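You operate a simulated robot arm through the tools that you are given. There is no shell and no other tool.

You are at the controls of a simulated two-armed robot. One attempt, no reset.

TASK
Open the strip cabinet door, put the blue tape roll from the top of the shelf table on the strip cabinet shelf, then shut the door. Put two of the white packets from the top of the shelf table on the shelf of the shelf table. Take the white tape roll from the front table and put it on top of the carton there. Take the wooden brush on the front table and put it away on the top of the low table. Take the steel bottle and put it on the shelf of the shelf table. Lift the upper yellow bar open. Do these in any order. Set down upright: steel bottle.

The check looks at the end state, three seconds after you hand in, the way a careful person would. Anything else that was tipped, shoved, dropped, spilled or broken makes it a failure.

THE ROBOT
Two 7-joint arms with three-finger grippers on one trunk, on a base that drives. Base frame: it is fixed to the floor where the robot stands at the start and does not move with it; the origin is under the middle of the robot, x ahead of it, y to its left, z up. Readings come in m, degrees, newtons and seconds.
The left shoulder is at the start at [0.077, 0.154, 0.832], the right one opposite. With the tool pointing down near the work surface each hand reaches from about 0.1 to 0.62 m from the robot's upright axis, wherever it stands, measured 20 degrees to its own side. Places, roughly: blue tape roll (8x8x4 cm) [6.8, 3.8, 0.8]; carton [8, 4.25, 0.75]; shelf of the shelf table [6.7, 4.2, 0.3]; steel bottle (8x8x28 cm) [7.9, 4.1, 0.9]; strip cabinet door [7.3, 0.2, 0.3]; strip cabinet shelf [7.5, 0.3, 0.3]; top of the low table [1.1, -3.7, 0.7]; upper yellow bar [0.5, 1.2, 1]; white packet [6.75, 4.25, 0.75]; white tape roll (5x5x3 cm) [7.6, 4.1, 0.8]; wooden brush (7x4x6 cm) [7.7, 4.1, 0.8]. Payload 2.69 kg a hand.
The tool frame of a hand sits at the grasp point between the pads (the TCP): z along the fingers, y along the line on which they close. The tips reach 0.029 m beyond it. Largest opening 0.12 m; the body of the gripper starts 0.078 m behind the TCP.
Orientation is told as [roll, pitch, yaw] about the base's x, y, z axes, in that order, counted from this pose: with the fingers straight down and closing along the base's y, the tool's x points along the base's -x, its y along +y and its z along -z.

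THE INTERFACE
- The arms move only by the tool nudge_tool. It takes "left_series", "right_series" or both (then of equal length, played together; a hand with none holds still); each is a list of rows, each a list of 7 numbers: the shift along the base's x, y, z in units of 150 mm (1.0 is 150 mm), then the turn, a rotation vector about the base's x, y, z in units of 90 degrees (1.0 is 90 degrees), then the opening, from 0 (shut) to 1 (fully open). In form: [[x, y, z, rx, ry, rz, hand], ...]. A call has 1 to 20 rows; each row is the pose to reach, as a shift and turn from the pose commanded when the call began. A call with a number of a shift or a turn outside -1 to 1 is refused whole. A row lasts 0.2 s, in which the tool goes at most 0.05 m and 8.6 degrees; a call with a longer step from one row to the next is refused whole, and so is a gripper value outside its range. Where a pose cannot be reached the arm comes as near as it can. A force on the tool above 40 N (or 10 N above the force at the start of the call, whichever is more), or a blocked arm, ends the call early, and 0.2 s more pass. The fingers move at their own pace and stop on an object; they squeeze with about 40 N. The grip force told is the motor's: it shows also when the fingers shut on nothing. Time passes only in rows, and 0.2 s behind the last, so rows that repeat a pose let the fingers close. The reply holds the time, the measured pose of the TCP, the force on the tool along the base axes, the opening and the grip force, in the units named above and with some noise, with the torque about the TCP (base axes, N m) and any sound that the robot's microphone picked up.
- Cameras (640 x 400 px; columns grow to the right, rows downward): "scene" is now at [0.2149, -0.0189, 0.9654]; the picture's right is [-0.16, -0.99, 0.00], its down [-0.55, 0.09, -0.83] and it looks along [0.82, -0.13, -0.56] (base axes); focal length 260 px, centre (320, 200). "left" rides on the left gripper at [0.063, 0, -0.104] in its tool frame; the picture's right is [0.00, 1.00, 0.00], its down [-0.83, 0.00, -0.56] and it looks along [-0.56, 0.00, 0.83] (tool axes); focal length 275 px, centre (320, 200). "right" rides on the right gripper at [0.063, 0, -0.104] in its tool frame; the picture's right is [0.00, 1.00, 0.00], its down [-0.83, 0.00, -0.56] and it looks along [-0.56, 0.00, 0.83] (tool axes); focal length 275 px, centre (320, 200). There is no depth. A picture from a camera that has moved, and an enlarged one, comes with that camera's place and axes in the base frame and with its lens. The place of the scene camera against the robot may be out by one fixed shift of up to 0.025 m in any direction.
- snapshot(camera): a new picture of that camera. It takes no simulated time.
- slide_trunk(by): slides the trunk up (or, below 0, down) by that many m; the arms and the scene camera ride with it, the base frame stays. It gives what a move gives, with no picture.
- roll_base(legs): drives the robot by 1 to 6 legs, each [ahead, left, turn to the left] in m, m and degrees, along the robot's own axes; the way and the turn of a leg run together, so that a leg with both is an arc; at most 1.5 m and 180 degrees a leg. The arms and the cameras ride along, it lands a little off, and it stops where it bumps. It gives what a move gives.
- pan_tilt(pan, tilt): turns the head with the scene camera to pan (to the left, within 80 degrees either way) and tilt (down, from -29 to 69), counted from straight ahead of the robot. It gives what a move gives.
- inspect(camera, box): a new picture of the part [left, top, right, bottom] of that camera's present view, enlarged. It takes no simulated time.
- job_done(): hands the job in; it is judged then, once.

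Places have to be worked out from the pictures, the camera data and where the tool is seen. Open the grippers and draw the arms clear of the work before you hand the job in, unless the task says otherwise.

The tools are called after "Call:" as name(argument=value, ...) on one line, values as JSON. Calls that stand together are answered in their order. nudge_tool: Moves the arms, as the interface text tells. Its arguments: {"type":"object","properties":{"left_series":{"type":"array"},"right_series":{"type":"array"}},"required":[]} The other tools are called the same way: slide_trunk (by) slides the trunk up or down; roll_base (legs) drives the base; pan_tilt (pan, tilt) turns the head that bears the scene camera; snapshot (camera) takes a picture; inspect (camera, box) takes an enlarged picture of a part of a camera's view; job_done () hands the job in.

At the start:

```text
time: 0.0
left_ee_pos: [0.4846, 0.1587, 0.5655]
left_orientation: [0.0, -0.1, 0.1]
left_force: [0.0, -0.2, -0.4]
left_torque: [0.0, 0.02, -0.02]
left_gripper_width: 0.1201
left_grasp_force: 0.0
right_ee_pos: [0.5272, -0.1821, 0.5424]
right_orientation: [0.1, -0.1, -0.2]
right_force: [0.5, -0.7, -0.5]
right_torque: [-0.02, 0.02, 0.01]
right_gripper_width: 0.12
right_grasp_force: 0.1
trunk travel left (down, up): [-0.2, 0.238]
robot x, y, heading: [0.0004, -0.0019, -0.1]
head pan, tilt: [-9.1, 34.0]
```

scene: 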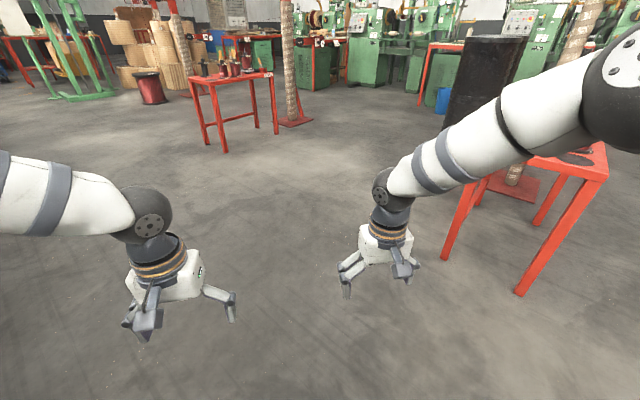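
right: 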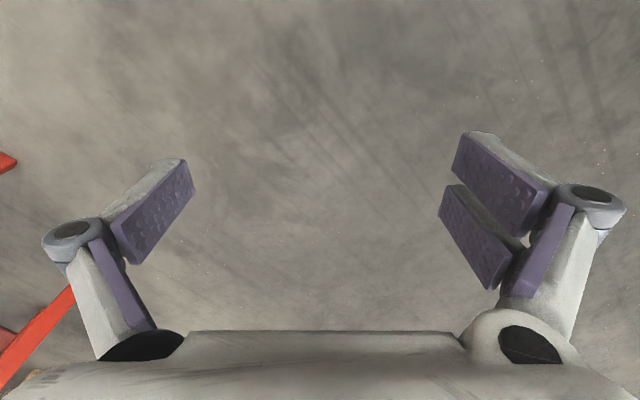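
left: 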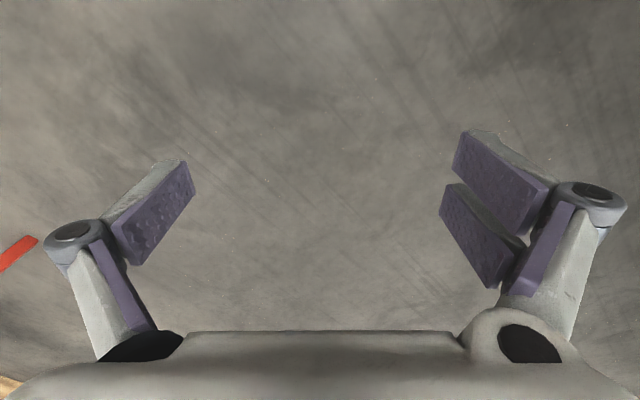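

I see a workshop; the nearest things are the red tables. I first look around with the head to map the places, starting to the left for the yellow bar.

Call:
pan_tilt(pan=65, tilt=10)

Call:
snapshot(camera="scene")

Call:
pan_tilt(pan=20, tilt=10)

Call:
snapshot(camera="scene")

Call:
pan_tilt(pan=-60, tilt=15)

Call:
snapshot(camera="scene")

```text
time: 1.5
left_ee_pos: [0.4855, 0.1603, 0.566]
left_orientation: [0.1, 0.0, 0.0]
left_force: [-0.5, -0.4, 0.4]
left_torque: [-0.01, 0.05, 0.02]
left_gripper_width: 0.12
left_grasp_force: 0.1
right_ee_pos: [0.528, -0.1823, 0.5418]
right_orientation: [0.0, -0.1, 0.0]
right_force: [0.1, -0.2, -0.4]
right_torque: [-0.01, -0.03, 0.03]
right_gripper_width: 0.1201
right_grasp_force: 0.0
trunk travel left (down, up): [-0.2, 0.238]
robot x, y, heading: [0.0005, 0.0008, 0.1]
head pan, tilt: [65.0, 10.0]
```

```text
taken
camera scene: at [0.1668, 0.0793, 1.0039], right [0.91, -0.42, 0.0], down [-0.07, -0.16, -0.98], along [0.42, 0.89, -0.17], focal length 260 px, centre (320, 200)
```

scene: 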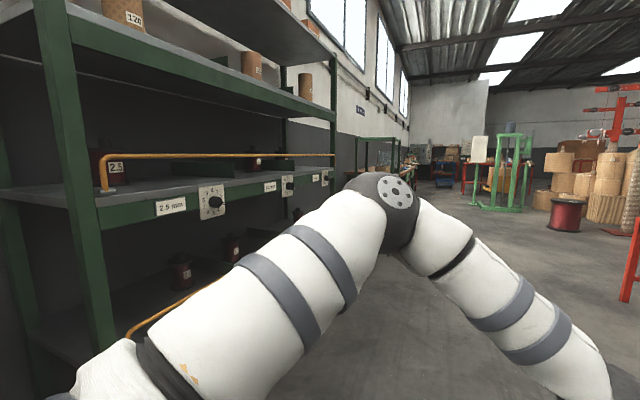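

```text
time: 2.6
left_ee_pos: [0.485, 0.1605, 0.5657]
left_orientation: [0.0, 0.0, 0.0]
left_force: [-0.1, -0.2, 0.1]
left_torque: [0.01, 0.0, 0.01]
left_gripper_width: 0.1201
left_grasp_force: 0.1
right_ee_pos: [0.5276, -0.1815, 0.5416]
right_orientation: [0.0, -0.2, 0.1]
right_force: [-0.4, 0.0, 0.7]
right_torque: [0.01, -0.02, -0.01]
right_gripper_width: 0.12
right_grasp_force: 0.1
trunk travel left (down, up): [-0.2, 0.238]
robot x, y, heading: [-0.0002, -0.0015, 0.1]
head pan, tilt: [20.0, 10.0]
```

```text
taken
camera scene: at [0.2148, 0.027, 1.004], right [0.34, -0.94, 0.0], down [-0.16, -0.06, -0.98], along [0.93, 0.34, -0.17], focal length 260 px, centre (320, 200)
```

scene: 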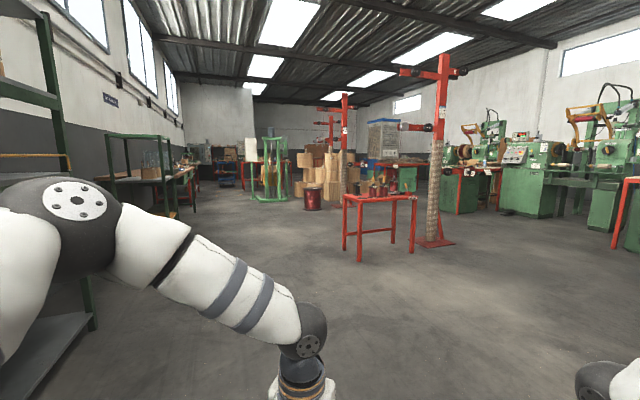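

```text
time: 4.1
left_ee_pos: [0.4855, 0.1605, 0.566]
left_orientation: [0.0, -0.1, 0.0]
left_force: [0.3, 0.0, 0.3]
left_torque: [-0.02, 0.0, 0.03]
left_gripper_width: 0.1199
left_grasp_force: 0.0
right_ee_pos: [0.5282, -0.1809, 0.5419]
right_orientation: [0.0, -0.1, 0.0]
right_force: [-0.1, -0.3, -0.1]
right_torque: [0.0, -0.04, 0.05]
right_gripper_width: 0.1203
right_grasp_force: 0.1
trunk travel left (down, up): [-0.2, 0.238]
robot x, y, heading: [-0.0006, 0.0006, 0.0]
head pan, tilt: [-60.0, 15.0]
```

```text
taken
camera scene: at [0.1742, -0.0858, 0.9958], right [-0.87, -0.5, 0.0], down [-0.13, 0.22, -0.97], along [0.48, -0.84, -0.26], focal length 260 px, centre (320, 200)
```

scene: 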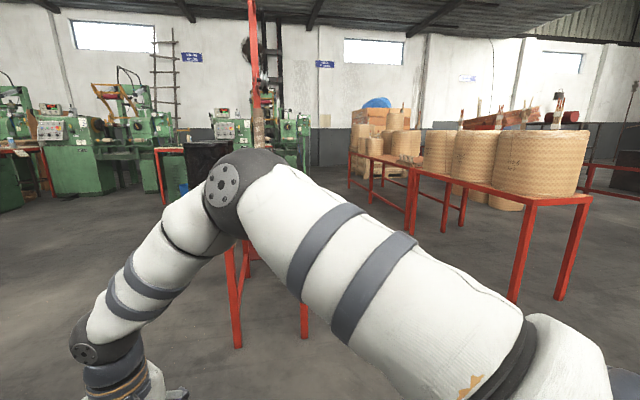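

The yellow bar guards the upper shelf of the green rack on the left. I turn back and look at it enlarged.

Call:
pan_tilt(pan=75, tilt=10)

Call:
snapshot(camera="scene")

Call:
inspect(camera="scene", box=[100, 120, 420, 320])

```text
time: 6.3
left_ee_pos: [0.4855, 0.1609, 0.5657]
left_orientation: [0.0, 0.0, -0.1]
left_force: [0.1, 1.0, -0.1]
left_torque: [-0.02, 0.03, -0.04]
left_gripper_width: 0.1199
left_grasp_force: 0.0
right_ee_pos: [0.5278, -0.181, 0.5427]
right_orientation: [0.0, -0.1, 0.0]
right_force: [-0.5, 0.8, 0.7]
right_torque: [0.0, 0.01, 0.02]
right_gripper_width: 0.1199
right_grasp_force: 0.0
trunk travel left (down, up): [-0.2, 0.238]
robot x, y, heading: [0.0004, -0.0023, -0.0]
head pan, tilt: [75.0, 10.0]
```

```text
taken
camera scene: at [0.1515, 0.0849, 1.004], right [0.97, -0.26, 0.0], down [-0.04, -0.17, -0.98], along [0.26, 0.95, -0.17], focal length 260 px, centre (320, 200)
```

scene: 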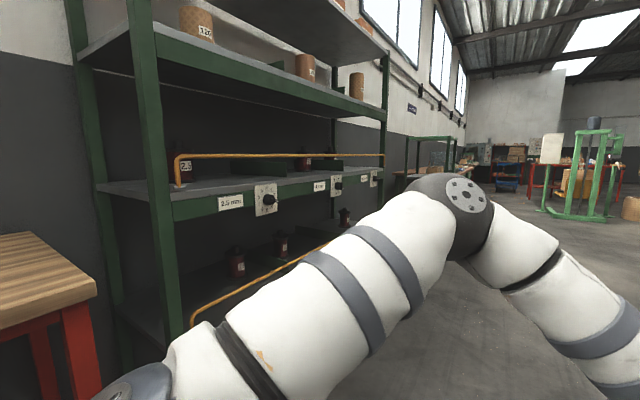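

```text
2.00 times, centred on (260, 220) of scene
camera zoom: at [0.1515, 0.0849, 1.004], right [0.97, -0.26, 0.0], down [-0.04, -0.17, -0.98], along [0.26, 0.95, -0.17], focal length 521 px, centre (440, 160)
```

zoom: 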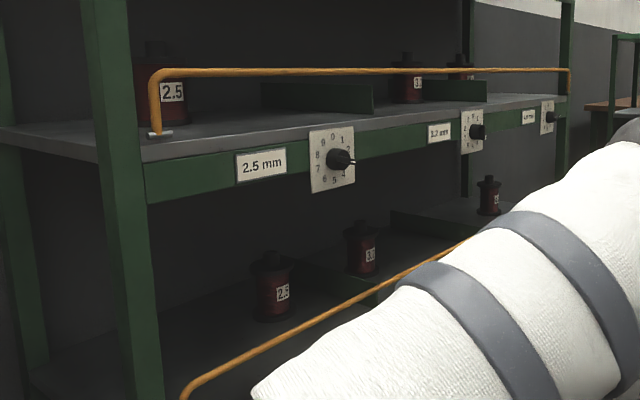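

The bar stands on two feet at the shelf's front edge with pins. Before turning the base I check how close the wooden-topped table at the left is.

Call:
pan_tilt(pan=80, tilt=40)

Call:
snapshot(camera="scene")

```text
time: 7.2
left_ee_pos: [0.4846, 0.1608, 0.5655]
left_orientation: [0.0, 0.1, 0.0]
left_force: [-1.1, -0.4, 0.5]
left_torque: [-0.01, 0.02, 0.04]
left_gripper_width: 0.1199
left_grasp_force: 0.1
right_ee_pos: [0.5272, -0.1823, 0.5414]
right_orientation: [-0.1, -0.1, 0.0]
right_force: [0.1, -0.2, -0.1]
right_torque: [0.0, -0.02, 0.01]
right_gripper_width: 0.1201
right_grasp_force: 0.0
trunk travel left (down, up): [-0.2, 0.238]
robot x, y, heading: [-0.0018, -0.0006, -0.0]
head pan, tilt: [80.0, 40.0]
```

```text
taken
camera scene: at [0.1422, 0.0788, 0.9563], right [0.98, -0.17, 0.0], down [-0.11, -0.63, -0.77], along [0.13, 0.75, -0.64], focal length 260 px, centre (320, 200)
```

scene: 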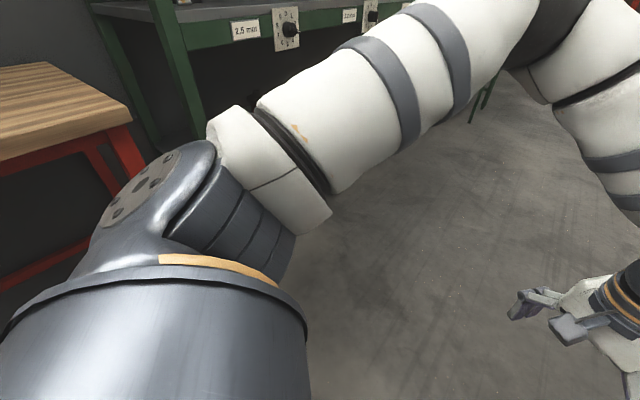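

The wooden table corner seems to lie near (-0.2, 0.8), so I drive half a metre ahead first and then turn left to face the rack.

Call:
roll_base(legs=[[0.5, 0, 0], [0, 0, 90]])

Call:
pan_tilt(pan=0, tilt=15)

Call:
snapshot(camera="scene")

```text
time: 14.0
left_ee_pos: [0.3277, 0.4825, 0.5654]
left_orientation: [0.0, 0.0, 91.1]
left_force: [-0.1, 1.0, 0.0]
left_torque: [0.01, 0.01, -0.01]
left_gripper_width: 0.1201
left_grasp_force: 0.0
right_ee_pos: [0.6688, 0.5326, 0.5435]
right_orientation: [0.0, -0.1, 91.1]
right_force: [0.6, 0.1, 0.0]
right_torque: [0.02, 0.02, -0.01]
right_gripper_width: 0.1199
right_grasp_force: 0.1
trunk travel left (down, up): [-0.2, 0.238]
robot x, y, heading: [0.498, 0.0034, 91.1]
head pan, tilt: [80.0, 40.0]
```

```text
time: 15.5
left_ee_pos: [0.3268, 0.4835, 0.5663]
left_orientation: [0.1, -0.1, 91.1]
left_force: [-0.1, 0.0, 0.2]
left_torque: [0.04, -0.05, 0.0]
left_gripper_width: 0.1203
left_grasp_force: 0.2
right_ee_pos: [0.6676, 0.5317, 0.5416]
right_orientation: [-0.1, -0.1, 91.1]
right_force: [0.1, 0.0, 0.7]
right_torque: [-0.02, -0.03, -0.02]
right_gripper_width: 0.1201
right_grasp_force: 0.0
trunk travel left (down, up): [-0.2, 0.238]
robot x, y, heading: [0.4938, 0.0037, 91.1]
head pan, tilt: [0.0, 15.0]
```

```text
taken
camera scene: at [0.5014, 0.2082, 0.9958], right [1.0, 0.02, 0.0], down [0.01, -0.26, -0.97], along [-0.02, 0.97, -0.26], focal length 260 px, centre (320, 200)
```

scene: 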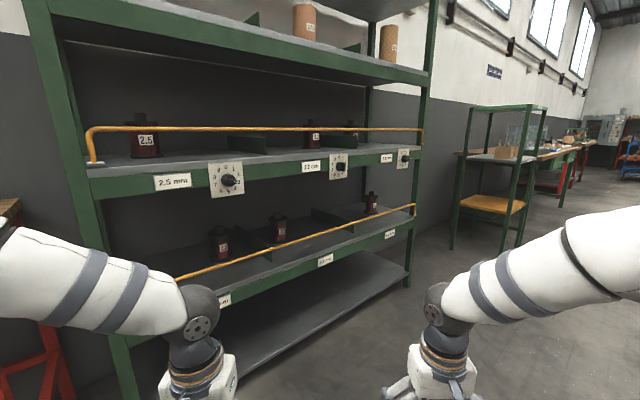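

The rack stands skewed by about 30 degrees; the bar runs roughly from (-0.08, 0.88) to (0.99, 1.49) at z about 1.0. I zoom on its ends to understand the hinge.

Call:
inspect(camera="scene", box=[60, 100, 220, 200])

Call:
inspect(camera="scene", box=[340, 100, 500, 260])

```text
4.00 times, centred on (140, 150) of scene
camera zoom: at [0.5014, 0.2082, 0.9958], right [1.0, 0.02, 0.0], down [0.01, -0.26, -0.97], along [-0.02, 0.97, -0.26], focal length 1041 px, centre (1040, 400)
```

zoom: 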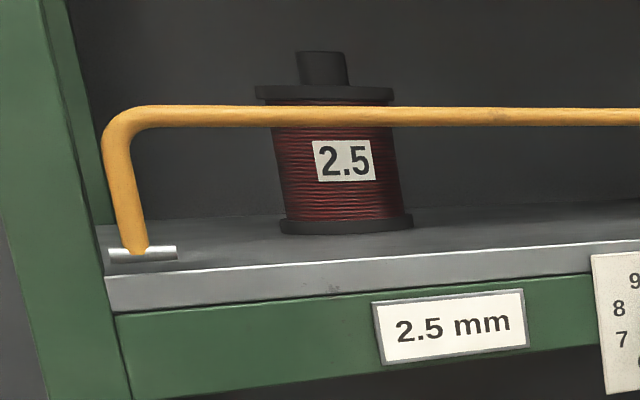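

```text
2.50 times, centred on (420, 180) of scene
camera zoom: at [0.5014, 0.2082, 0.9958], right [1.0, 0.02, 0.0], down [0.01, -0.26, -0.97], along [-0.02, 0.97, -0.26], focal length 651 px, centre (70, 250)
```

zoom: 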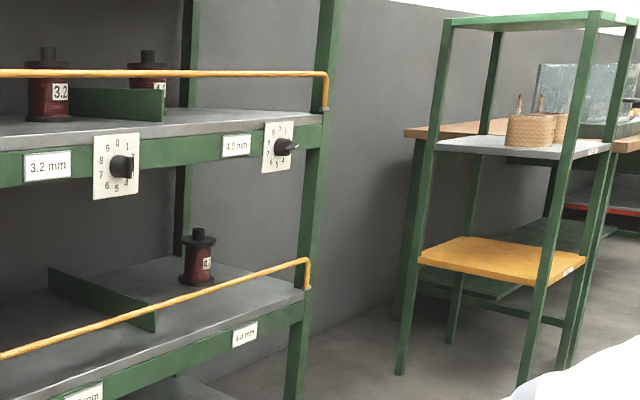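

The pin at the foot lies along the bar, so the bar swings about a horizontal axis at its foot. I raise the trunk and draw the hands in before driving closer to the rack.

Call:
slide_trunk(by=0.2)

Call:
nudge_tool(left_series=[[0, -0.3, 0, 0, 0, 0, 1], [0, -0.6, 0.1, 0, 0, 0, 1], [0, -0.9, 0.2, 0, 0, 0, 1], [0, -1, 0.3, 0, 0, 0, 1]], right_series=[[0, -0.3, 0, 0, 0, 0, 1], [0, -0.6, 0.1, 0, 0, 0, 1], [0, -0.9, 0.2, 0, 0, 0, 1], [0, -1, 0.3, 0, 0, 0, 1]])

```text
time: 17.7
left_ee_pos: [0.3279, 0.4827, 0.7642]
left_orientation: [-0.1, 0.1, 91.1]
left_force: [-0.3, 0.1, 0.0]
left_torque: [-0.01, 0.02, 0.01]
left_gripper_width: 0.1199
left_grasp_force: 0.1
right_ee_pos: [0.6694, 0.531, 0.7414]
right_orientation: [0.0, 0.1, 91.1]
right_force: [-0.2, -0.7, -0.8]
right_torque: [0.04, -0.01, -0.05]
right_gripper_width: 0.1198
right_grasp_force: 0.0
trunk travel left (down, up): [-0.4, 0.038]
robot x, y, heading: [0.4986, -0.0003, 91.2]
head pan, tilt: [0.0, 15.0]
```

```text
time: 18.7
left_ee_pos: [0.3276, 0.3333, 0.8102]
left_orientation: [0.0, 0.0, 91.1]
left_force: [0.1, -0.4, -0.7]
left_torque: [0.01, 0.01, 0.01]
left_gripper_width: 0.1196
left_grasp_force: 0.1
right_ee_pos: [0.668, 0.3814, 0.7867]
right_orientation: [0.1, -0.1, 91.1]
right_force: [0.0, -0.2, -0.2]
right_torque: [0.01, -0.02, 0.02]
right_gripper_width: 0.1202
right_grasp_force: 0.1
trunk travel left (down, up): [-0.4, 0.038]
robot x, y, heading: [0.498, 0.0008, 91.0]
head pan, tilt: [0.0, 15.0]
```

Hands are drawn in. I drive to about 0.7 m in front of the bar's middle and turn to face the rack squarely.

Call:
roll_base(legs=[[0.5, -0.28, 0], [0, 0, 29]])

Call:
snapshot(camera="scene")

```text
time: 23.4
left_ee_pos: [0.4525, 0.7143, 0.8106]
left_orientation: [0.0, 0.0, 120.0]
left_force: [-0.5, -0.2, -0.4]
left_torque: [0.02, 0.01, 0.04]
left_gripper_width: 0.1199
left_grasp_force: 0.0
right_ee_pos: [0.7279, 0.9224, 0.7868]
right_orientation: [0.0, -0.1, 120.2]
right_force: [-0.1, 0.7, -0.2]
right_torque: [0.0, 0.02, 0.03]
right_gripper_width: 0.1199
right_grasp_force: 0.0
trunk travel left (down, up): [-0.4, 0.038]
robot x, y, heading: [0.764, 0.5042, 119.9]
head pan, tilt: [0.0, 15.0]
```

```text
taken
camera scene: at [0.7025, 0.6206, 1.2096], right [0.87, 0.5, 0.0], down [0.13, -0.22, -0.97], along [-0.48, 0.84, -0.26], focal length 260 px, centre (320, 200)
```

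scene: 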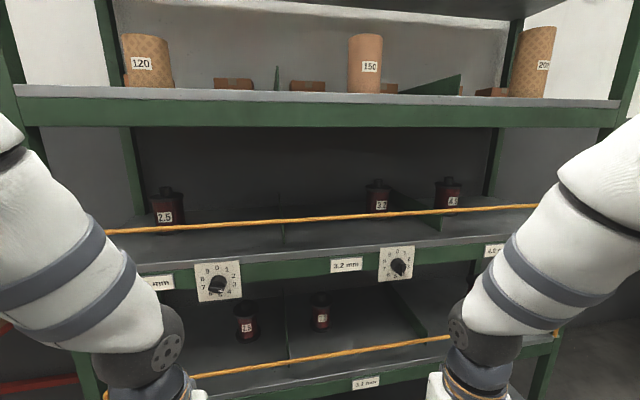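

The bar runs at about 40 degrees in the base frame, so I should face 130 degrees; a clear grip spot (between the dials) is near (0.38, 1.13, 1.0). I move so that it lies 0.6 m ahead and to the left of the robot.

Call:
roll_base(legs=[[0, -0.262, 0], [0.175, 0, 0], [0, 0, 10]])

Call:
pan_tilt(pan=15, tilt=25)

Call:
snapshot(camera="scene")

Call:
snapshot(camera="left")

```text
time: 27.8
left_ee_pos: [0.5633, 0.941, 0.8104]
left_orientation: [0.0, 0.0, 130.1]
left_force: [0.2, 0.2, 0.8]
left_torque: [-0.03, 0.0, 0.04]
left_gripper_width: 0.1202
left_grasp_force: 0.1
right_ee_pos: [0.7971, 1.1935, 0.7866]
right_orientation: [-0.1, -0.1, 130.0]
right_force: [0.5, 0.2, 0.3]
right_torque: [-0.04, -0.01, 0.02]
right_gripper_width: 0.1202
right_grasp_force: 0.0
trunk travel left (down, up): [-0.4, 0.038]
robot x, y, heading: [0.9032, 0.786, 129.7]
head pan, tilt: [0.0, 15.0]
```

```text
time: 28.6
left_ee_pos: [0.5633, 0.9415, 0.8105]
left_orientation: [0.1, 0.0, 130.1]
left_force: [-0.6, -0.4, 0.3]
left_torque: [0.05, -0.03, -0.03]
left_gripper_width: 0.12
left_grasp_force: 0.0
right_ee_pos: [0.7972, 1.1952, 0.7869]
right_orientation: [-0.1, -0.1, 130.1]
right_force: [0.7, -0.1, 0.2]
right_torque: [-0.02, -0.01, 0.0]
right_gripper_width: 0.1199
right_grasp_force: 0.0
trunk travel left (down, up): [-0.4, 0.038]
robot x, y, heading: [0.902, 0.7857, 129.9]
head pan, tilt: [15.0, 25.0]
```

```text
taken
camera scene: at [0.8076, 0.8725, 1.1934], right [0.57, 0.82, 0.0], down [0.35, -0.24, -0.91], along [-0.74, 0.52, -0.42], focal length 260 px, centre (320, 200)
```

scene: 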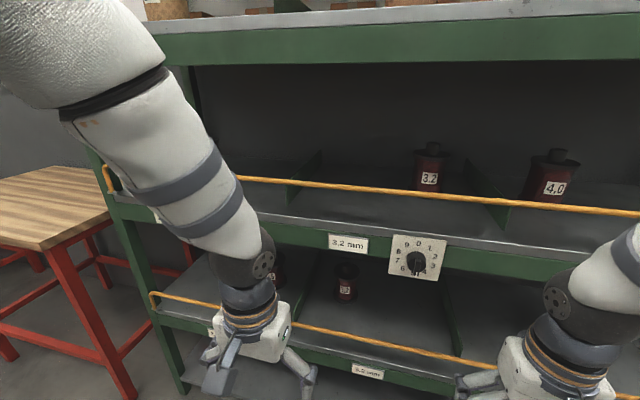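

```text
taken
camera left: at [0.6038, 0.8926, 0.9137], right [-0.77, -0.64, 0.0], down [-0.53, 0.64, 0.56], along [-0.36, 0.43, -0.83], focal length 275 px, centre (320, 200)
```

left: 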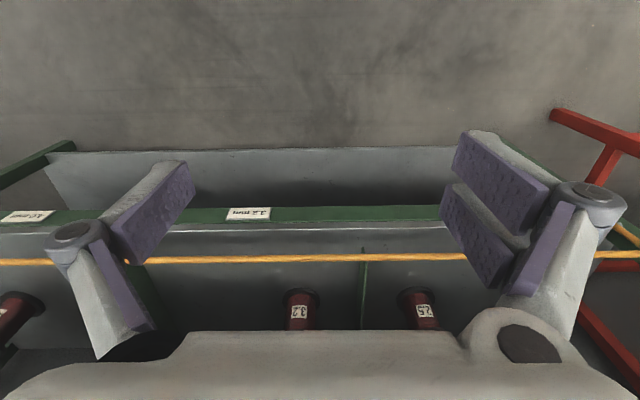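

The bar spot is at about (0.375, 1.126, 1.0), 0.6 m ahead and 0.185 m left of the robot. I turn the left tool so that it points forward and down at 45 degrees, closing across the bar, while lifting it at a safe distance.

Call:
nudge_tool(left_series=[[0, 0, 0.08, 0.004, 0.046, -0.079, 1], [0, 0, 0.17, 0.008, 0.092, -0.157, 1], [0, 0, 0.25, 0.012, 0.138, -0.236, 1], [0, 0, 0.33, 0.016, 0.184, -0.315, 1], [0, 0, 0.42, 0.02, 0.23, -0.393, 1], [0, 0, 0.5, 0.024, 0.276, -0.472, 1], [0, 0, 0.58, 0.028, 0.321, -0.551, 1], [0, 0, 0.67, 0.032, 0.367, -0.629, 1], [0, 0, 0.75, 0.036, 0.413, -0.708, 1], [0, 0, 0.83, 0.04, 0.459, -0.787, 1], [0, 0, 0.92, 0.044, 0.505, -0.865, 1], [0, 0, 1, 0.048, 0.551, -0.944, 1]])

Call:
snapshot(camera="scene")

Call:
snapshot(camera="left")

```text
time: 31.2
left_ee_pos: [0.5492, 0.9831, 0.9847]
left_orientation: [44.8, 0.0, 40.0]
left_force: [-0.5, -0.2, 0.4]
left_torque: [0.01, 0.01, -0.04]
left_gripper_width: 0.12
left_grasp_force: 0.1
left hand out of reach, approached as far as the arm can: row 8, 9, 10, 11, 12
right_ee_pos: [0.7977, 1.1947, 0.7863]
right_orientation: [-0.1, -0.2, 130.2]
right_force: [0.0, -0.3, -0.1]
right_torque: [0.03, -0.02, 0.02]
right_gripper_width: 0.1199
right_grasp_force: 0.1
trunk travel left (down, up): [-0.4, 0.038]
robot x, y, heading: [0.9052, 0.7921, 129.9]
head pan, tilt: [15.0, 25.0]
```

```text
taken
camera scene: at [0.8074, 0.8722, 1.1934], right [0.57, 0.82, 0.0], down [0.35, -0.24, -0.91], along [-0.74, 0.52, -0.42], focal length 260 px, centre (320, 200)
```

scene: 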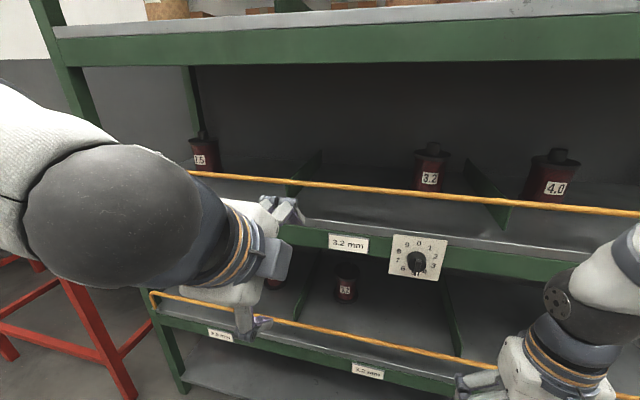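

```text
taken
camera left: at [0.548, 0.886, 1.0571], right [-0.45, 0.55, 0.71], down [0.89, 0.23, 0.39], along [0.05, 0.8, -0.59], focal length 275 px, centre (320, 200)
```

left: 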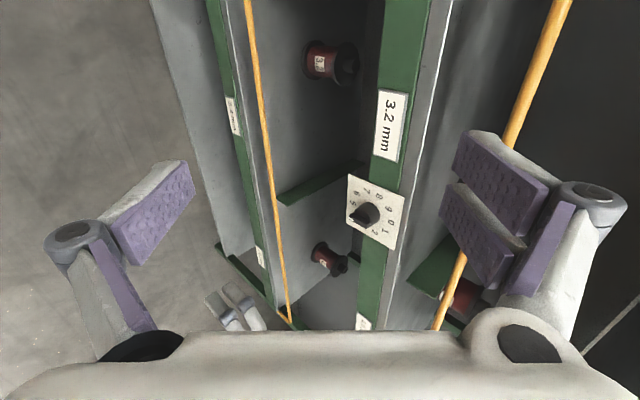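

The tool reached the wanted tilt. The bar is still about 0.2 m ahead, so I rise 0.1 m first and then go forward to a pre-grasp above and before the bar.

Call:
nudge_tool(left_series=[[0, 0, 0.22, 0, 0, 0, 1], [0, 0, 0.44, 0, 0, 0, 1], [0, 0, 0.67, 0, 0, 0, 1], [-0.18, 0.16, 0.67, 0, 0, 0, 1], [-0.35, 0.31, 0.67, 0, 0, 0, 1], [-0.52, 0.47, 0.67, 0, 0, 0, 1], [-0.7, 0.63, 0.67, 0, 0, 0, 1]])

Call:
snapshot(camera="scene")

Call:
snapshot(camera="left")

```text
time: 32.8
left_ee_pos: [0.4429, 1.0772, 1.0828]
left_orientation: [45.0, 0.0, 40.0]
left_force: [-0.6, -0.3, 0.4]
left_torque: [0.03, 0.0, 0.0]
left_gripper_width: 0.1197
left_grasp_force: 0.0
right_ee_pos: [0.7961, 1.1958, 0.7852]
right_orientation: [-0.1, 0.0, 130.1]
right_force: [0.1, -0.2, 0.3]
right_torque: [-0.02, -0.01, 0.01]
right_gripper_width: 0.1201
right_grasp_force: 0.0
trunk travel left (down, up): [-0.4, 0.038]
robot x, y, heading: [0.9024, 0.7914, 129.9]
head pan, tilt: [15.0, 25.0]
```

```text
taken
camera scene: at [0.8074, 0.8729, 1.1933], right [0.57, 0.82, 0.0], down [0.35, -0.24, -0.91], along [-0.74, 0.52, -0.42], focal length 260 px, centre (320, 200)
```

scene: 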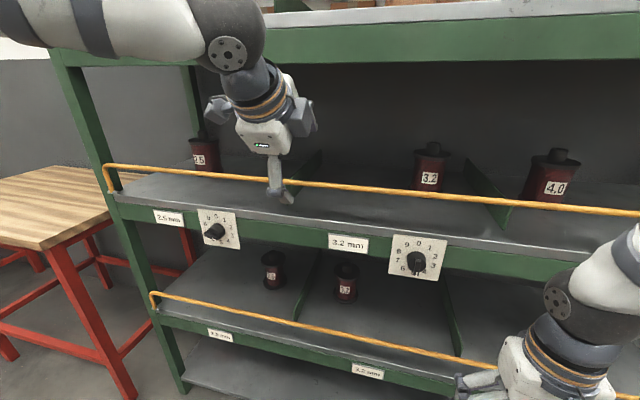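

```text
taken
camera left: at [0.4428, 0.9806, 1.1563], right [-0.45, 0.54, 0.71], down [0.89, 0.23, 0.39], along [0.05, 0.81, -0.59], focal length 275 px, centre (320, 200)
```

left: 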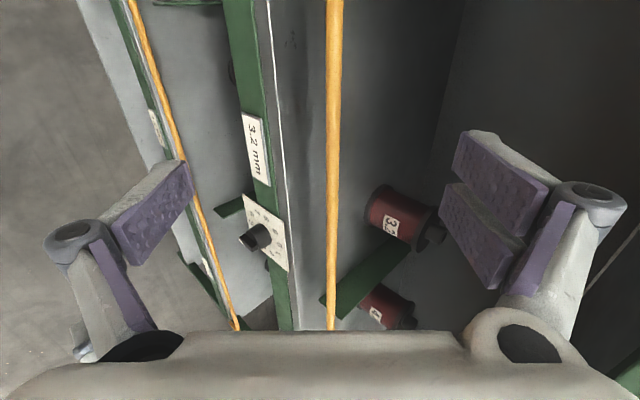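

The bar appears between the fingers, about 1.5 cm toward the upper finger. I shift to centre it and advance 8 cm along the tool.

Call:
nudge_tool(left_series=[[-0.047, 0.056, 0.073, 0, 0, 0, 1], [-0.13, 0.155, -0.05, 0, 0, 0, 1], [-0.21, 0.25, -0.18, 0, 0, 0, 1], [-0.29, 0.345, -0.304, 0, 0, 0, 1]])

Call:
snapshot(camera="left")

Call:
inspect(camera="scene", box=[180, 60, 400, 260])

```text
time: 33.8
left_ee_pos: [0.4003, 1.129, 1.0372]
left_orientation: [45.0, 0.0, 40.1]
left_force: [-0.3, 1.8, 0.1]
left_torque: [0.0, 0.0, 0.03]
left_gripper_width: 0.1197
left_grasp_force: 0.0
right_ee_pos: [0.7969, 1.195, 0.7859]
right_orientation: [0.0, 0.0, 130.1]
right_force: [0.5, -0.2, 0.0]
right_torque: [0.0, 0.0, 0.0]
right_gripper_width: 0.12
right_grasp_force: 0.1
trunk travel left (down, up): [-0.4, 0.038]
robot x, y, heading: [0.9017, 0.7911, 130.1]
head pan, tilt: [15.0, 25.0]
```

```text
taken
camera left: at [0.3997, 1.0319, 1.1105], right [-0.45, 0.54, 0.71], down [0.89, 0.23, 0.39], along [0.05, 0.81, -0.59], focal length 275 px, centre (320, 200)
```

left: 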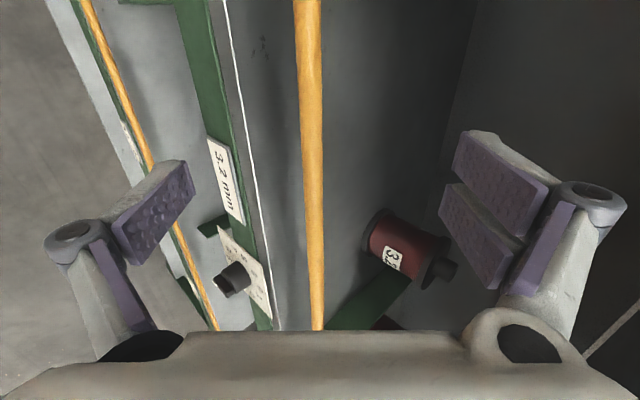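

```text
2.00 times, centred on (290, 160) of scene
camera zoom: at [0.8074, 0.873, 1.1933], right [0.57, 0.82, 0.0], down [0.35, -0.24, -0.91], along [-0.74, 0.52, -0.42], focal length 521 px, centre (380, 280)
```

zoom: 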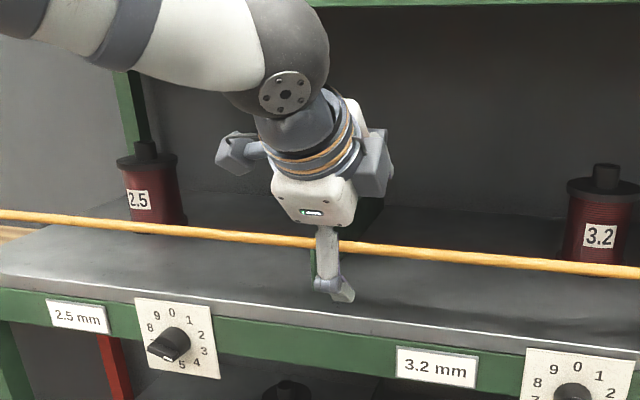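

I zoom on the left view to measure the bar's apparent thickness and judge how far it is from the pads.

Call:
inspect(camera="left", box=[240, 100, 400, 300])

Call:
inspect(camera="scene", box=[250, 140, 350, 220])

```text
2.00 times, centred on (320, 200) of left
camera zoom: at [0.3997, 1.0319, 1.1105], right [-0.45, 0.54, 0.71], down [0.89, 0.23, 0.39], along [0.05, 0.81, -0.59], focal length 551 px, centre (320, 200)
```

zoom: 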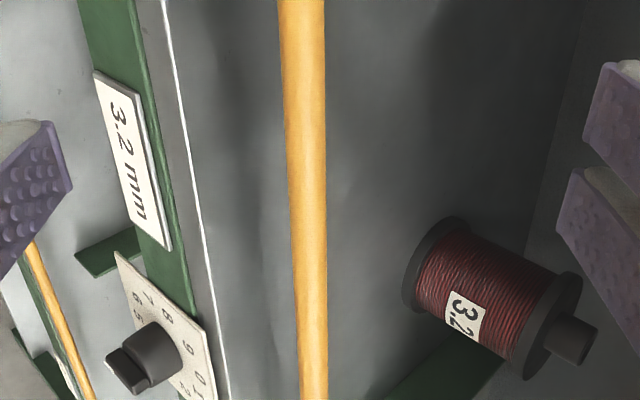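

```text
5.00 times, centred on (300, 180) of scene
camera zoom: at [0.8074, 0.873, 1.1933], right [0.57, 0.82, 0.0], down [0.35, -0.24, -0.91], along [-0.74, 0.52, -0.42], focal length 1302 px, centre (420, 300)
```

zoom: 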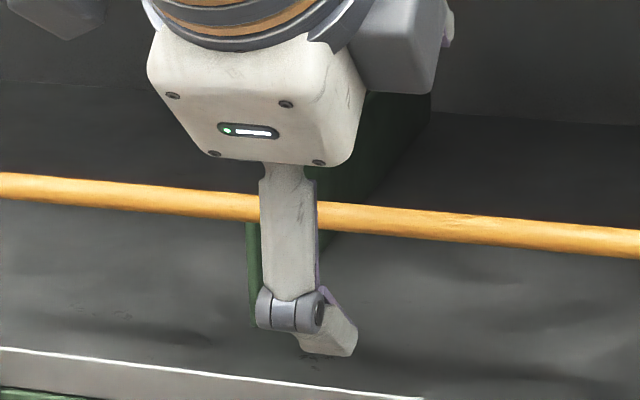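

The bar looks 12 mm thick and about 4 cm beyond the pads. I advance 4 cm along the tool so the bar sits between the pads, then close.

Call:
nudge_tool(left_series=[[-0.058, 0.068, -0.11, 0, 0, 0, 1], [-0.115, 0.136, -0.218, 0, 0, 0, 1], [-0.115, 0.136, -0.218, 0, 0, 0, 1]])

Call:
snapshot(camera="left")

```text
time: 34.6
left_ee_pos: [0.3827, 1.1502, 1.0056]
left_orientation: [45.0, 0.0, 40.0]
left_force: [-0.1, -0.2, 0.9]
left_torque: [0.02, -0.03, -0.01]
left_gripper_width: 0.12
left_grasp_force: 0.0
right_ee_pos: [0.795, 1.1946, 0.7877]
right_orientation: [0.0, 0.0, 130.1]
right_force: [-0.3, 0.6, 0.0]
right_torque: [0.01, -0.01, 0.01]
right_gripper_width: 0.1201
right_grasp_force: 0.1
trunk travel left (down, up): [-0.4, 0.038]
robot x, y, heading: [0.9036, 0.7911, 129.9]
head pan, tilt: [15.0, 25.0]
```

```text
taken
camera left: at [0.3825, 1.0514, 1.0783], right [-0.45, 0.54, 0.71], down [0.89, 0.23, 0.39], along [0.05, 0.81, -0.59], focal length 275 px, centre (320, 200)
```

left: 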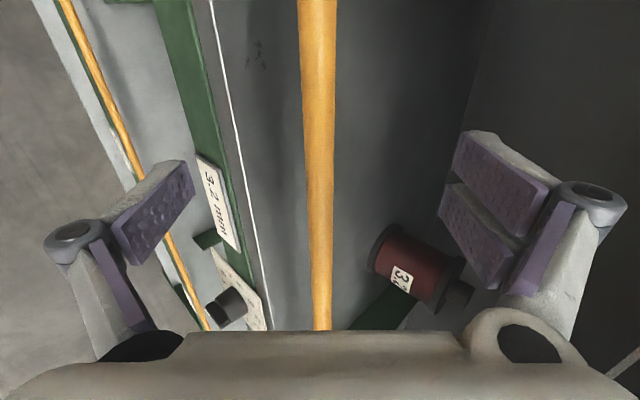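

The bar is now centred at the pads. I close the fingers on it.

Call:
nudge_tool(left_series=[[0, 0, 0, 0, 0, 0, 0.3], [0, 0, 0, 0, 0, 0, 0], [0, 0, 0, 0, 0, 0, 0], [0, 0, 0, 0, 0, 0, 0]])

Call:
snapshot(camera="left")

```text
time: 35.6
left_ee_pos: [0.3828, 1.1474, 1.0049]
left_orientation: [45.0, -0.1, 40.1]
left_force: [0.6, -0.4, -0.3]
left_torque: [0.2, -0.32, 0.6]
left_gripper_width: 0.0101
left_grasp_force: 37.8
right_ee_pos: [0.7965, 1.194, 0.7862]
right_orientation: [0.0, -0.1, 130.2]
right_force: [-0.5, 0.4, -0.1]
right_torque: [0.01, -0.01, -0.02]
right_gripper_width: 0.1203
right_grasp_force: 0.1
trunk travel left (down, up): [-0.4, 0.038]
robot x, y, heading: [0.9025, 0.7887, 130.5]
head pan, tilt: [15.0, 25.0]
```

```text
taken
camera left: at [0.3827, 1.0513, 1.0783], right [-0.45, 0.54, 0.71], down [0.89, 0.23, 0.39], along [0.05, 0.81, -0.59], focal length 275 px, centre (320, 200)
```

left: 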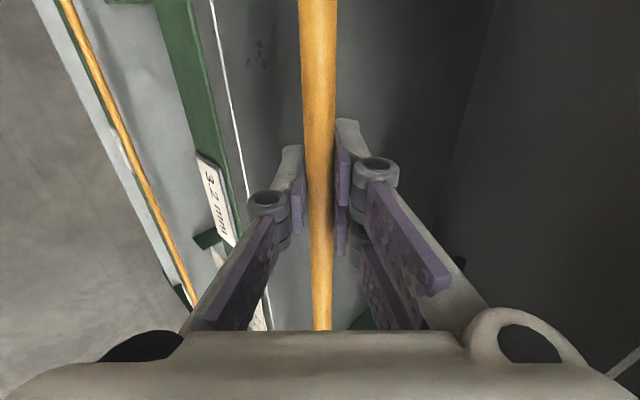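

The bar is gripped (opening 10 mm, 38 N). I test the hinge with a small 15 degree outward swing about the foot pin, watching the force.

Call:
nudge_tool(left_series=[[0.033, -0.039, -0.003, 0.043, 0.036, 0, 0], [0.066, -0.078, -0.01, 0.085, 0.071, 0, 0], [0.099, -0.117, -0.02, 0.128, 0.107, 0, 0], [0.099, -0.117, -0.02, 0.128, 0.107, 0, 0]])

Call:
inspect(camera="scene", box=[80, 100, 400, 300])

```text
time: 36.6
left_ee_pos: [0.3982, 1.1298, 1.0027]
left_orientation: [60.2, -0.4, 40.1]
left_force: [10.7, -1.8, 19.4]
left_torque: [0.4, -0.45, -0.89]
left_gripper_width: 0.0103
left_grasp_force: 38.1
right_ee_pos: [0.7984, 1.1945, 0.7873]
right_orientation: [0.2, -0.1, 130.1]
right_force: [0.1, 0.3, 0.1]
right_torque: [0.01, 0.0, 0.0]
right_gripper_width: 0.1201
right_grasp_force: 0.0
trunk travel left (down, up): [-0.4, 0.038]
robot x, y, heading: [0.9037, 0.7912, 129.9]
head pan, tilt: [15.0, 25.0]
```

```text
2.00 times, centred on (240, 200) of scene
camera zoom: at [0.8098, 0.8724, 1.2012], right [0.58, 0.82, 0.0], down [0.28, -0.2, -0.94], along [-0.77, 0.54, -0.35], focal length 521 px, centre (480, 200)
```

zoom: 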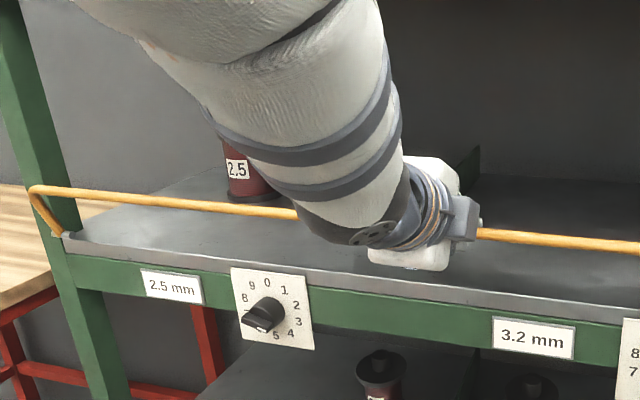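

The bar leans outward with little resistance, so it opens outward. The scene camera's pose changed slightly, so I check the view for arm contact with the head before going on.

Call:
snapshot(camera="scene")

Call:
snapshot(camera="left")

```text
taken
camera scene: at [0.8098, 0.8724, 1.2012], right [0.58, 0.82, 0.0], down [0.28, -0.2, -0.94], along [-0.77, 0.54, -0.35], focal length 260 px, centre (320, 200)
```

scene: 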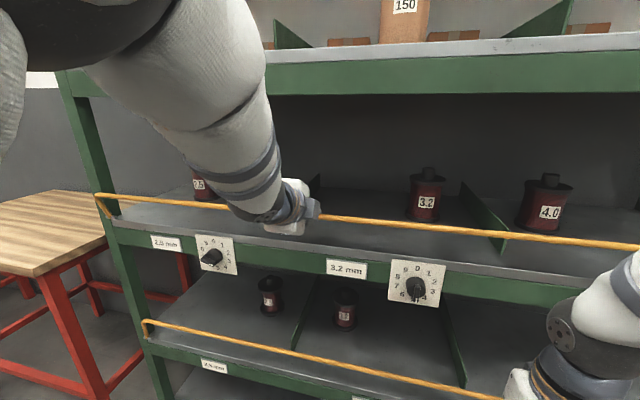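

```text
taken
camera left: at [0.4082, 1.0203, 1.0527], right [-0.32, 0.38, 0.87], down [0.95, 0.16, 0.28], along [-0.04, 0.91, -0.41], focal length 275 px, centre (320, 200)
```

left: 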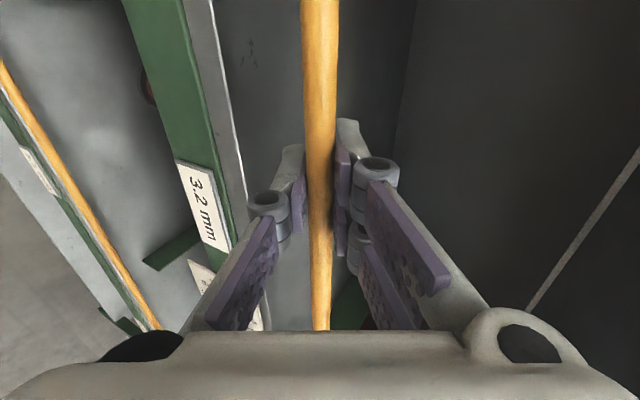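

The left elbow swung in close to the head and nudged it. I turn the head to the right to give the elbow room, then look again.

Call:
pan_tilt(pan=-15, tilt=20)

Call:
snapshot(camera="scene")

```text
time: 37.5
left_ee_pos: [0.3986, 1.13, 1.001]
left_orientation: [60.1, 0.1, 40.0]
left_force: [5.1, -6.2, 15.6]
left_torque: [0.16, -0.29, 0.64]
left_gripper_width: 0.0107
left_grasp_force: 38.3
right_ee_pos: [0.7981, 1.195, 0.7878]
right_orientation: [0.0, -0.2, 130.1]
right_force: [-0.3, 0.5, 0.0]
right_torque: [0.01, 0.03, -0.01]
right_gripper_width: 0.1199
right_grasp_force: 0.1
trunk travel left (down, up): [-0.4, 0.038]
robot x, y, heading: [0.9034, 0.791, 130.1]
head pan, tilt: [-15.0, 20.0]
```

```text
taken
camera scene: at [0.8133, 0.8783, 1.2074], right [0.64, 0.77, 0.0], down [0.22, -0.18, -0.96], along [-0.73, 0.62, -0.28], focal length 260 px, centre (320, 200)
```

scene: 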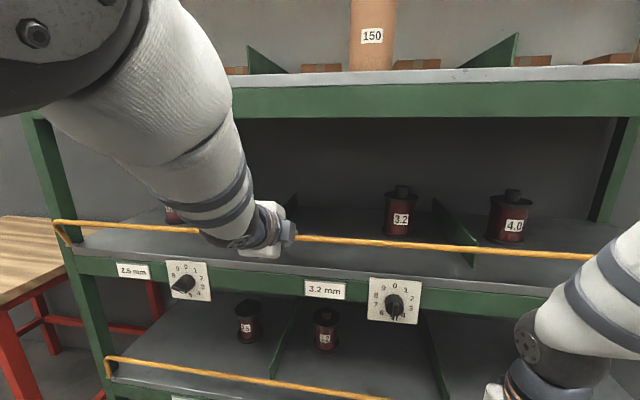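

The head seems to lag behind its command. I repeat the head command to see whether it is blocked by the arm.

Call:
pan_tilt(pan=-30, tilt=20)

Call:
snapshot(camera="scene")

```text
time: 38.3
left_ee_pos: [0.3971, 1.1305, 1.002]
left_orientation: [60.1, -0.1, 40.0]
left_force: [4.5, -6.4, 14.9]
left_torque: [-0.1, 0.01, 0.97]
left_gripper_width: 0.0105
left_grasp_force: 37.5
right_ee_pos: [0.7988, 1.1922, 0.7866]
right_orientation: [0.0, -0.2, 130.1]
right_force: [-0.2, 0.2, 0.5]
right_torque: [0.01, 0.0, 0.02]
right_gripper_width: 0.1202
right_grasp_force: 0.1
trunk travel left (down, up): [-0.4, 0.038]
robot x, y, heading: [0.9011, 0.7944, 130.2]
head pan, tilt: [-30.0, 20.0]
```

```text
taken
camera scene: at [0.8143, 0.8797, 1.2081], right [0.66, 0.75, 0.0], down [0.21, -0.18, -0.96], along [-0.72, 0.63, -0.27], focal length 260 px, centre (320, 200)
```

scene: 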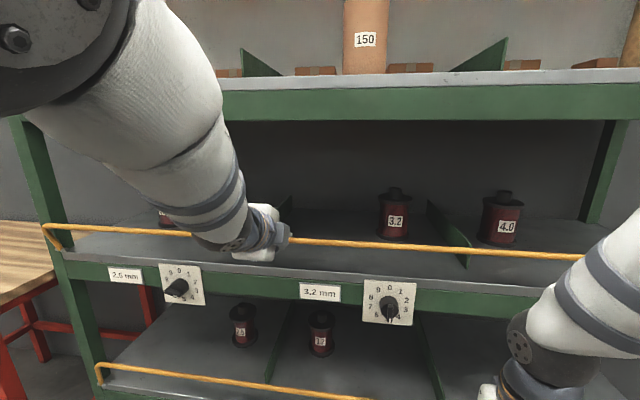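

The elbow presses on the head because I stand too near the rack. I release the bar, draw the hand back, and will re-grip from about 0.2 m further away.

Call:
nudge_tool(left_series=[[0, 0, 0, 0, 0, 0, 0.6], [0, 0, 0, 0, 0, 0, 1], [0, 0, 0, 0, 0, 0, 1], [0.1, -0.12, 0.1, 0, 0, 0, 1], [0.25, -0.3, 0.24, 0, 0, 0, 1], [0.4, -0.48, 0.36, 0, 0, 0, 1]])

Call:
snapshot(camera="scene")

Call:
snapshot(camera="left")

```text
time: 39.7
left_ee_pos: [0.383, 1.1044, 0.9947]
left_orientation: [60.0, 0.0, 39.9]
left_force: [2.5, -0.6, -4.5]
left_torque: [0.18, 0.0, 0.03]
left_gripper_width: 0.1201
left_grasp_force: 0.0
left hand out of reach, approached as far as the arm can: row 4, 5, 6
right_ee_pos: [0.7965, 1.1945, 0.7864]
right_orientation: [0.0, -0.1, 130.1]
right_force: [0.7, 1.2, 0.4]
right_torque: [-0.01, 0.0, 0.03]
right_gripper_width: 0.1201
right_grasp_force: 0.2
trunk travel left (down, up): [-0.4, 0.038]
robot x, y, heading: [0.9042, 0.7876, 130.2]
head pan, tilt: [-30.0, 20.0]
```

```text
taken
camera scene: at [0.8166, 0.8856, 1.2092], right [0.7, 0.71, 0.0], down [0.19, -0.18, -0.96], along [-0.69, 0.68, -0.26], focal length 260 px, centre (320, 200)
```

scene: 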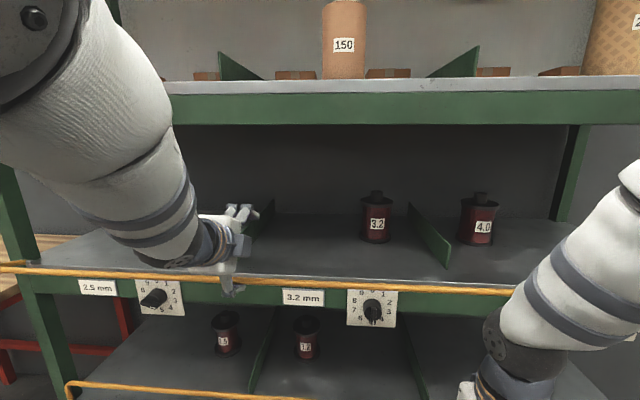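

```text
taken
camera left: at [0.3936, 0.9948, 1.0475], right [-0.32, 0.39, 0.86], down [0.95, 0.16, 0.28], along [-0.03, 0.91, -0.42], focal length 275 px, centre (320, 200)
```

left: 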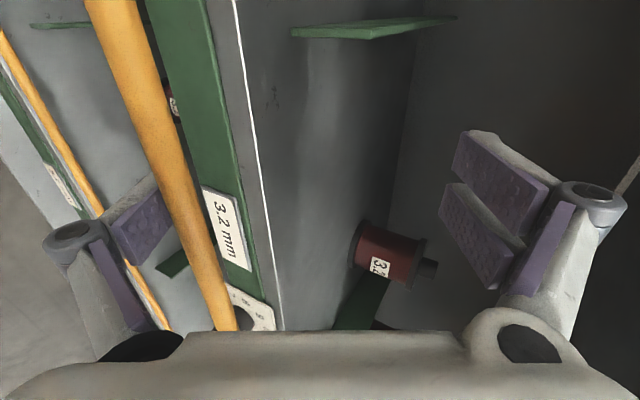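

The released bar fell outward and is resting on my lower finger. I back the base away 0.2 m so that the finger slides out from under it and the bar can drop to its stop.

Call:
roll_base(legs=[[-0.2, 0, 0]])

Call:
snapshot(camera="scene")

Call:
snapshot(camera="left")

```text
time: 41.3
left_ee_pos: [0.5125, 0.9528, 0.996]
left_orientation: [59.9, -0.2, 39.9]
left_force: [0.0, -0.1, -0.1]
left_torque: [0.04, 0.02, 0.05]
left_gripper_width: 0.1203
left_grasp_force: 0.0
right_ee_pos: [0.9261, 1.0408, 0.7864]
right_orientation: [0.0, -0.1, 130.1]
right_force: [0.3, -0.4, 0.2]
right_torque: [0.0, 0.0, 0.01]
right_gripper_width: 0.1198
right_grasp_force: 0.0
trunk travel left (down, up): [-0.4, 0.038]
robot x, y, heading: [1.0323, 0.6372, 129.9]
head pan, tilt: [-30.0, 20.0]
```

```text
taken
camera scene: at [0.9464, 0.7319, 1.2093], right [0.71, 0.71, 0.0], down [0.18, -0.19, -0.97], along [-0.68, 0.68, -0.26], focal length 260 px, centre (320, 200)
```

scene: 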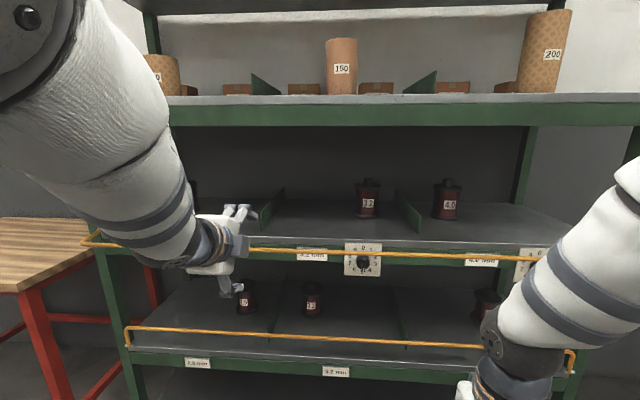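

```text
taken
camera left: at [0.523, 0.8418, 1.0475], right [-0.32, 0.39, 0.87], down [0.95, 0.16, 0.28], along [-0.03, 0.91, -0.42], focal length 275 px, centre (320, 200)
```

left: 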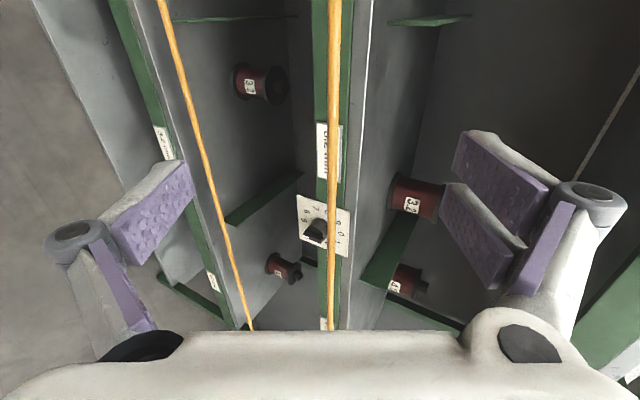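

The bar now lies straight out at shelf height, about 9 cm in front of its pin, and stays there. I zoom to check its end.

Call:
inspect(camera="scene", box=[60, 200, 220, 300])

Call:
inspect(camera="scene", box=[420, 200, 580, 300])

```text
4.00 times, centred on (140, 250) of scene
camera zoom: at [0.9464, 0.7319, 1.2093], right [0.71, 0.71, 0.0], down [0.18, -0.19, -0.97], along [-0.68, 0.68, -0.26], focal length 1041 px, centre (1040, 0)
```

zoom: 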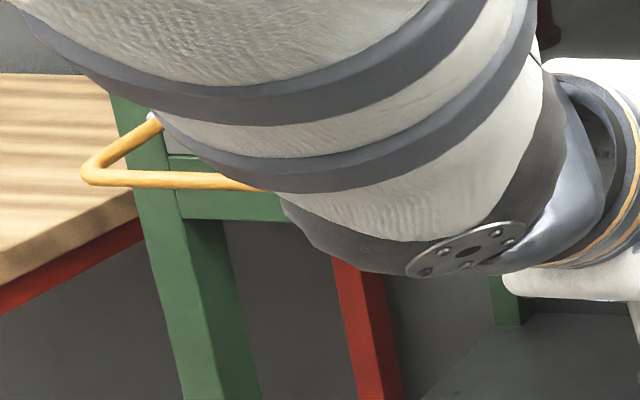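

```text
4.00 times, centred on (500, 250) of scene
camera zoom: at [0.9464, 0.7319, 1.2093], right [0.71, 0.71, 0.0], down [0.18, -0.19, -0.97], along [-0.68, 0.68, -0.26], focal length 1041 px, centre (-400, 0)
```

zoom: 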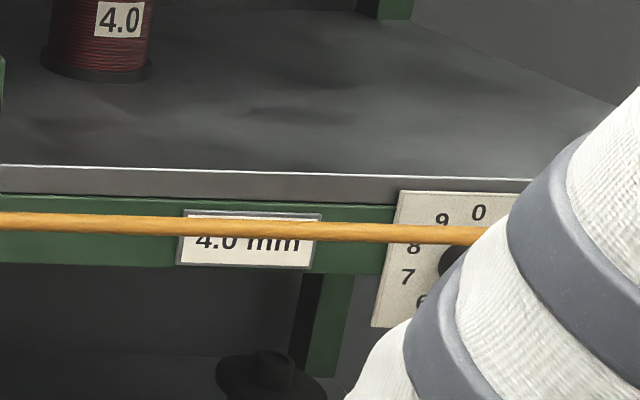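

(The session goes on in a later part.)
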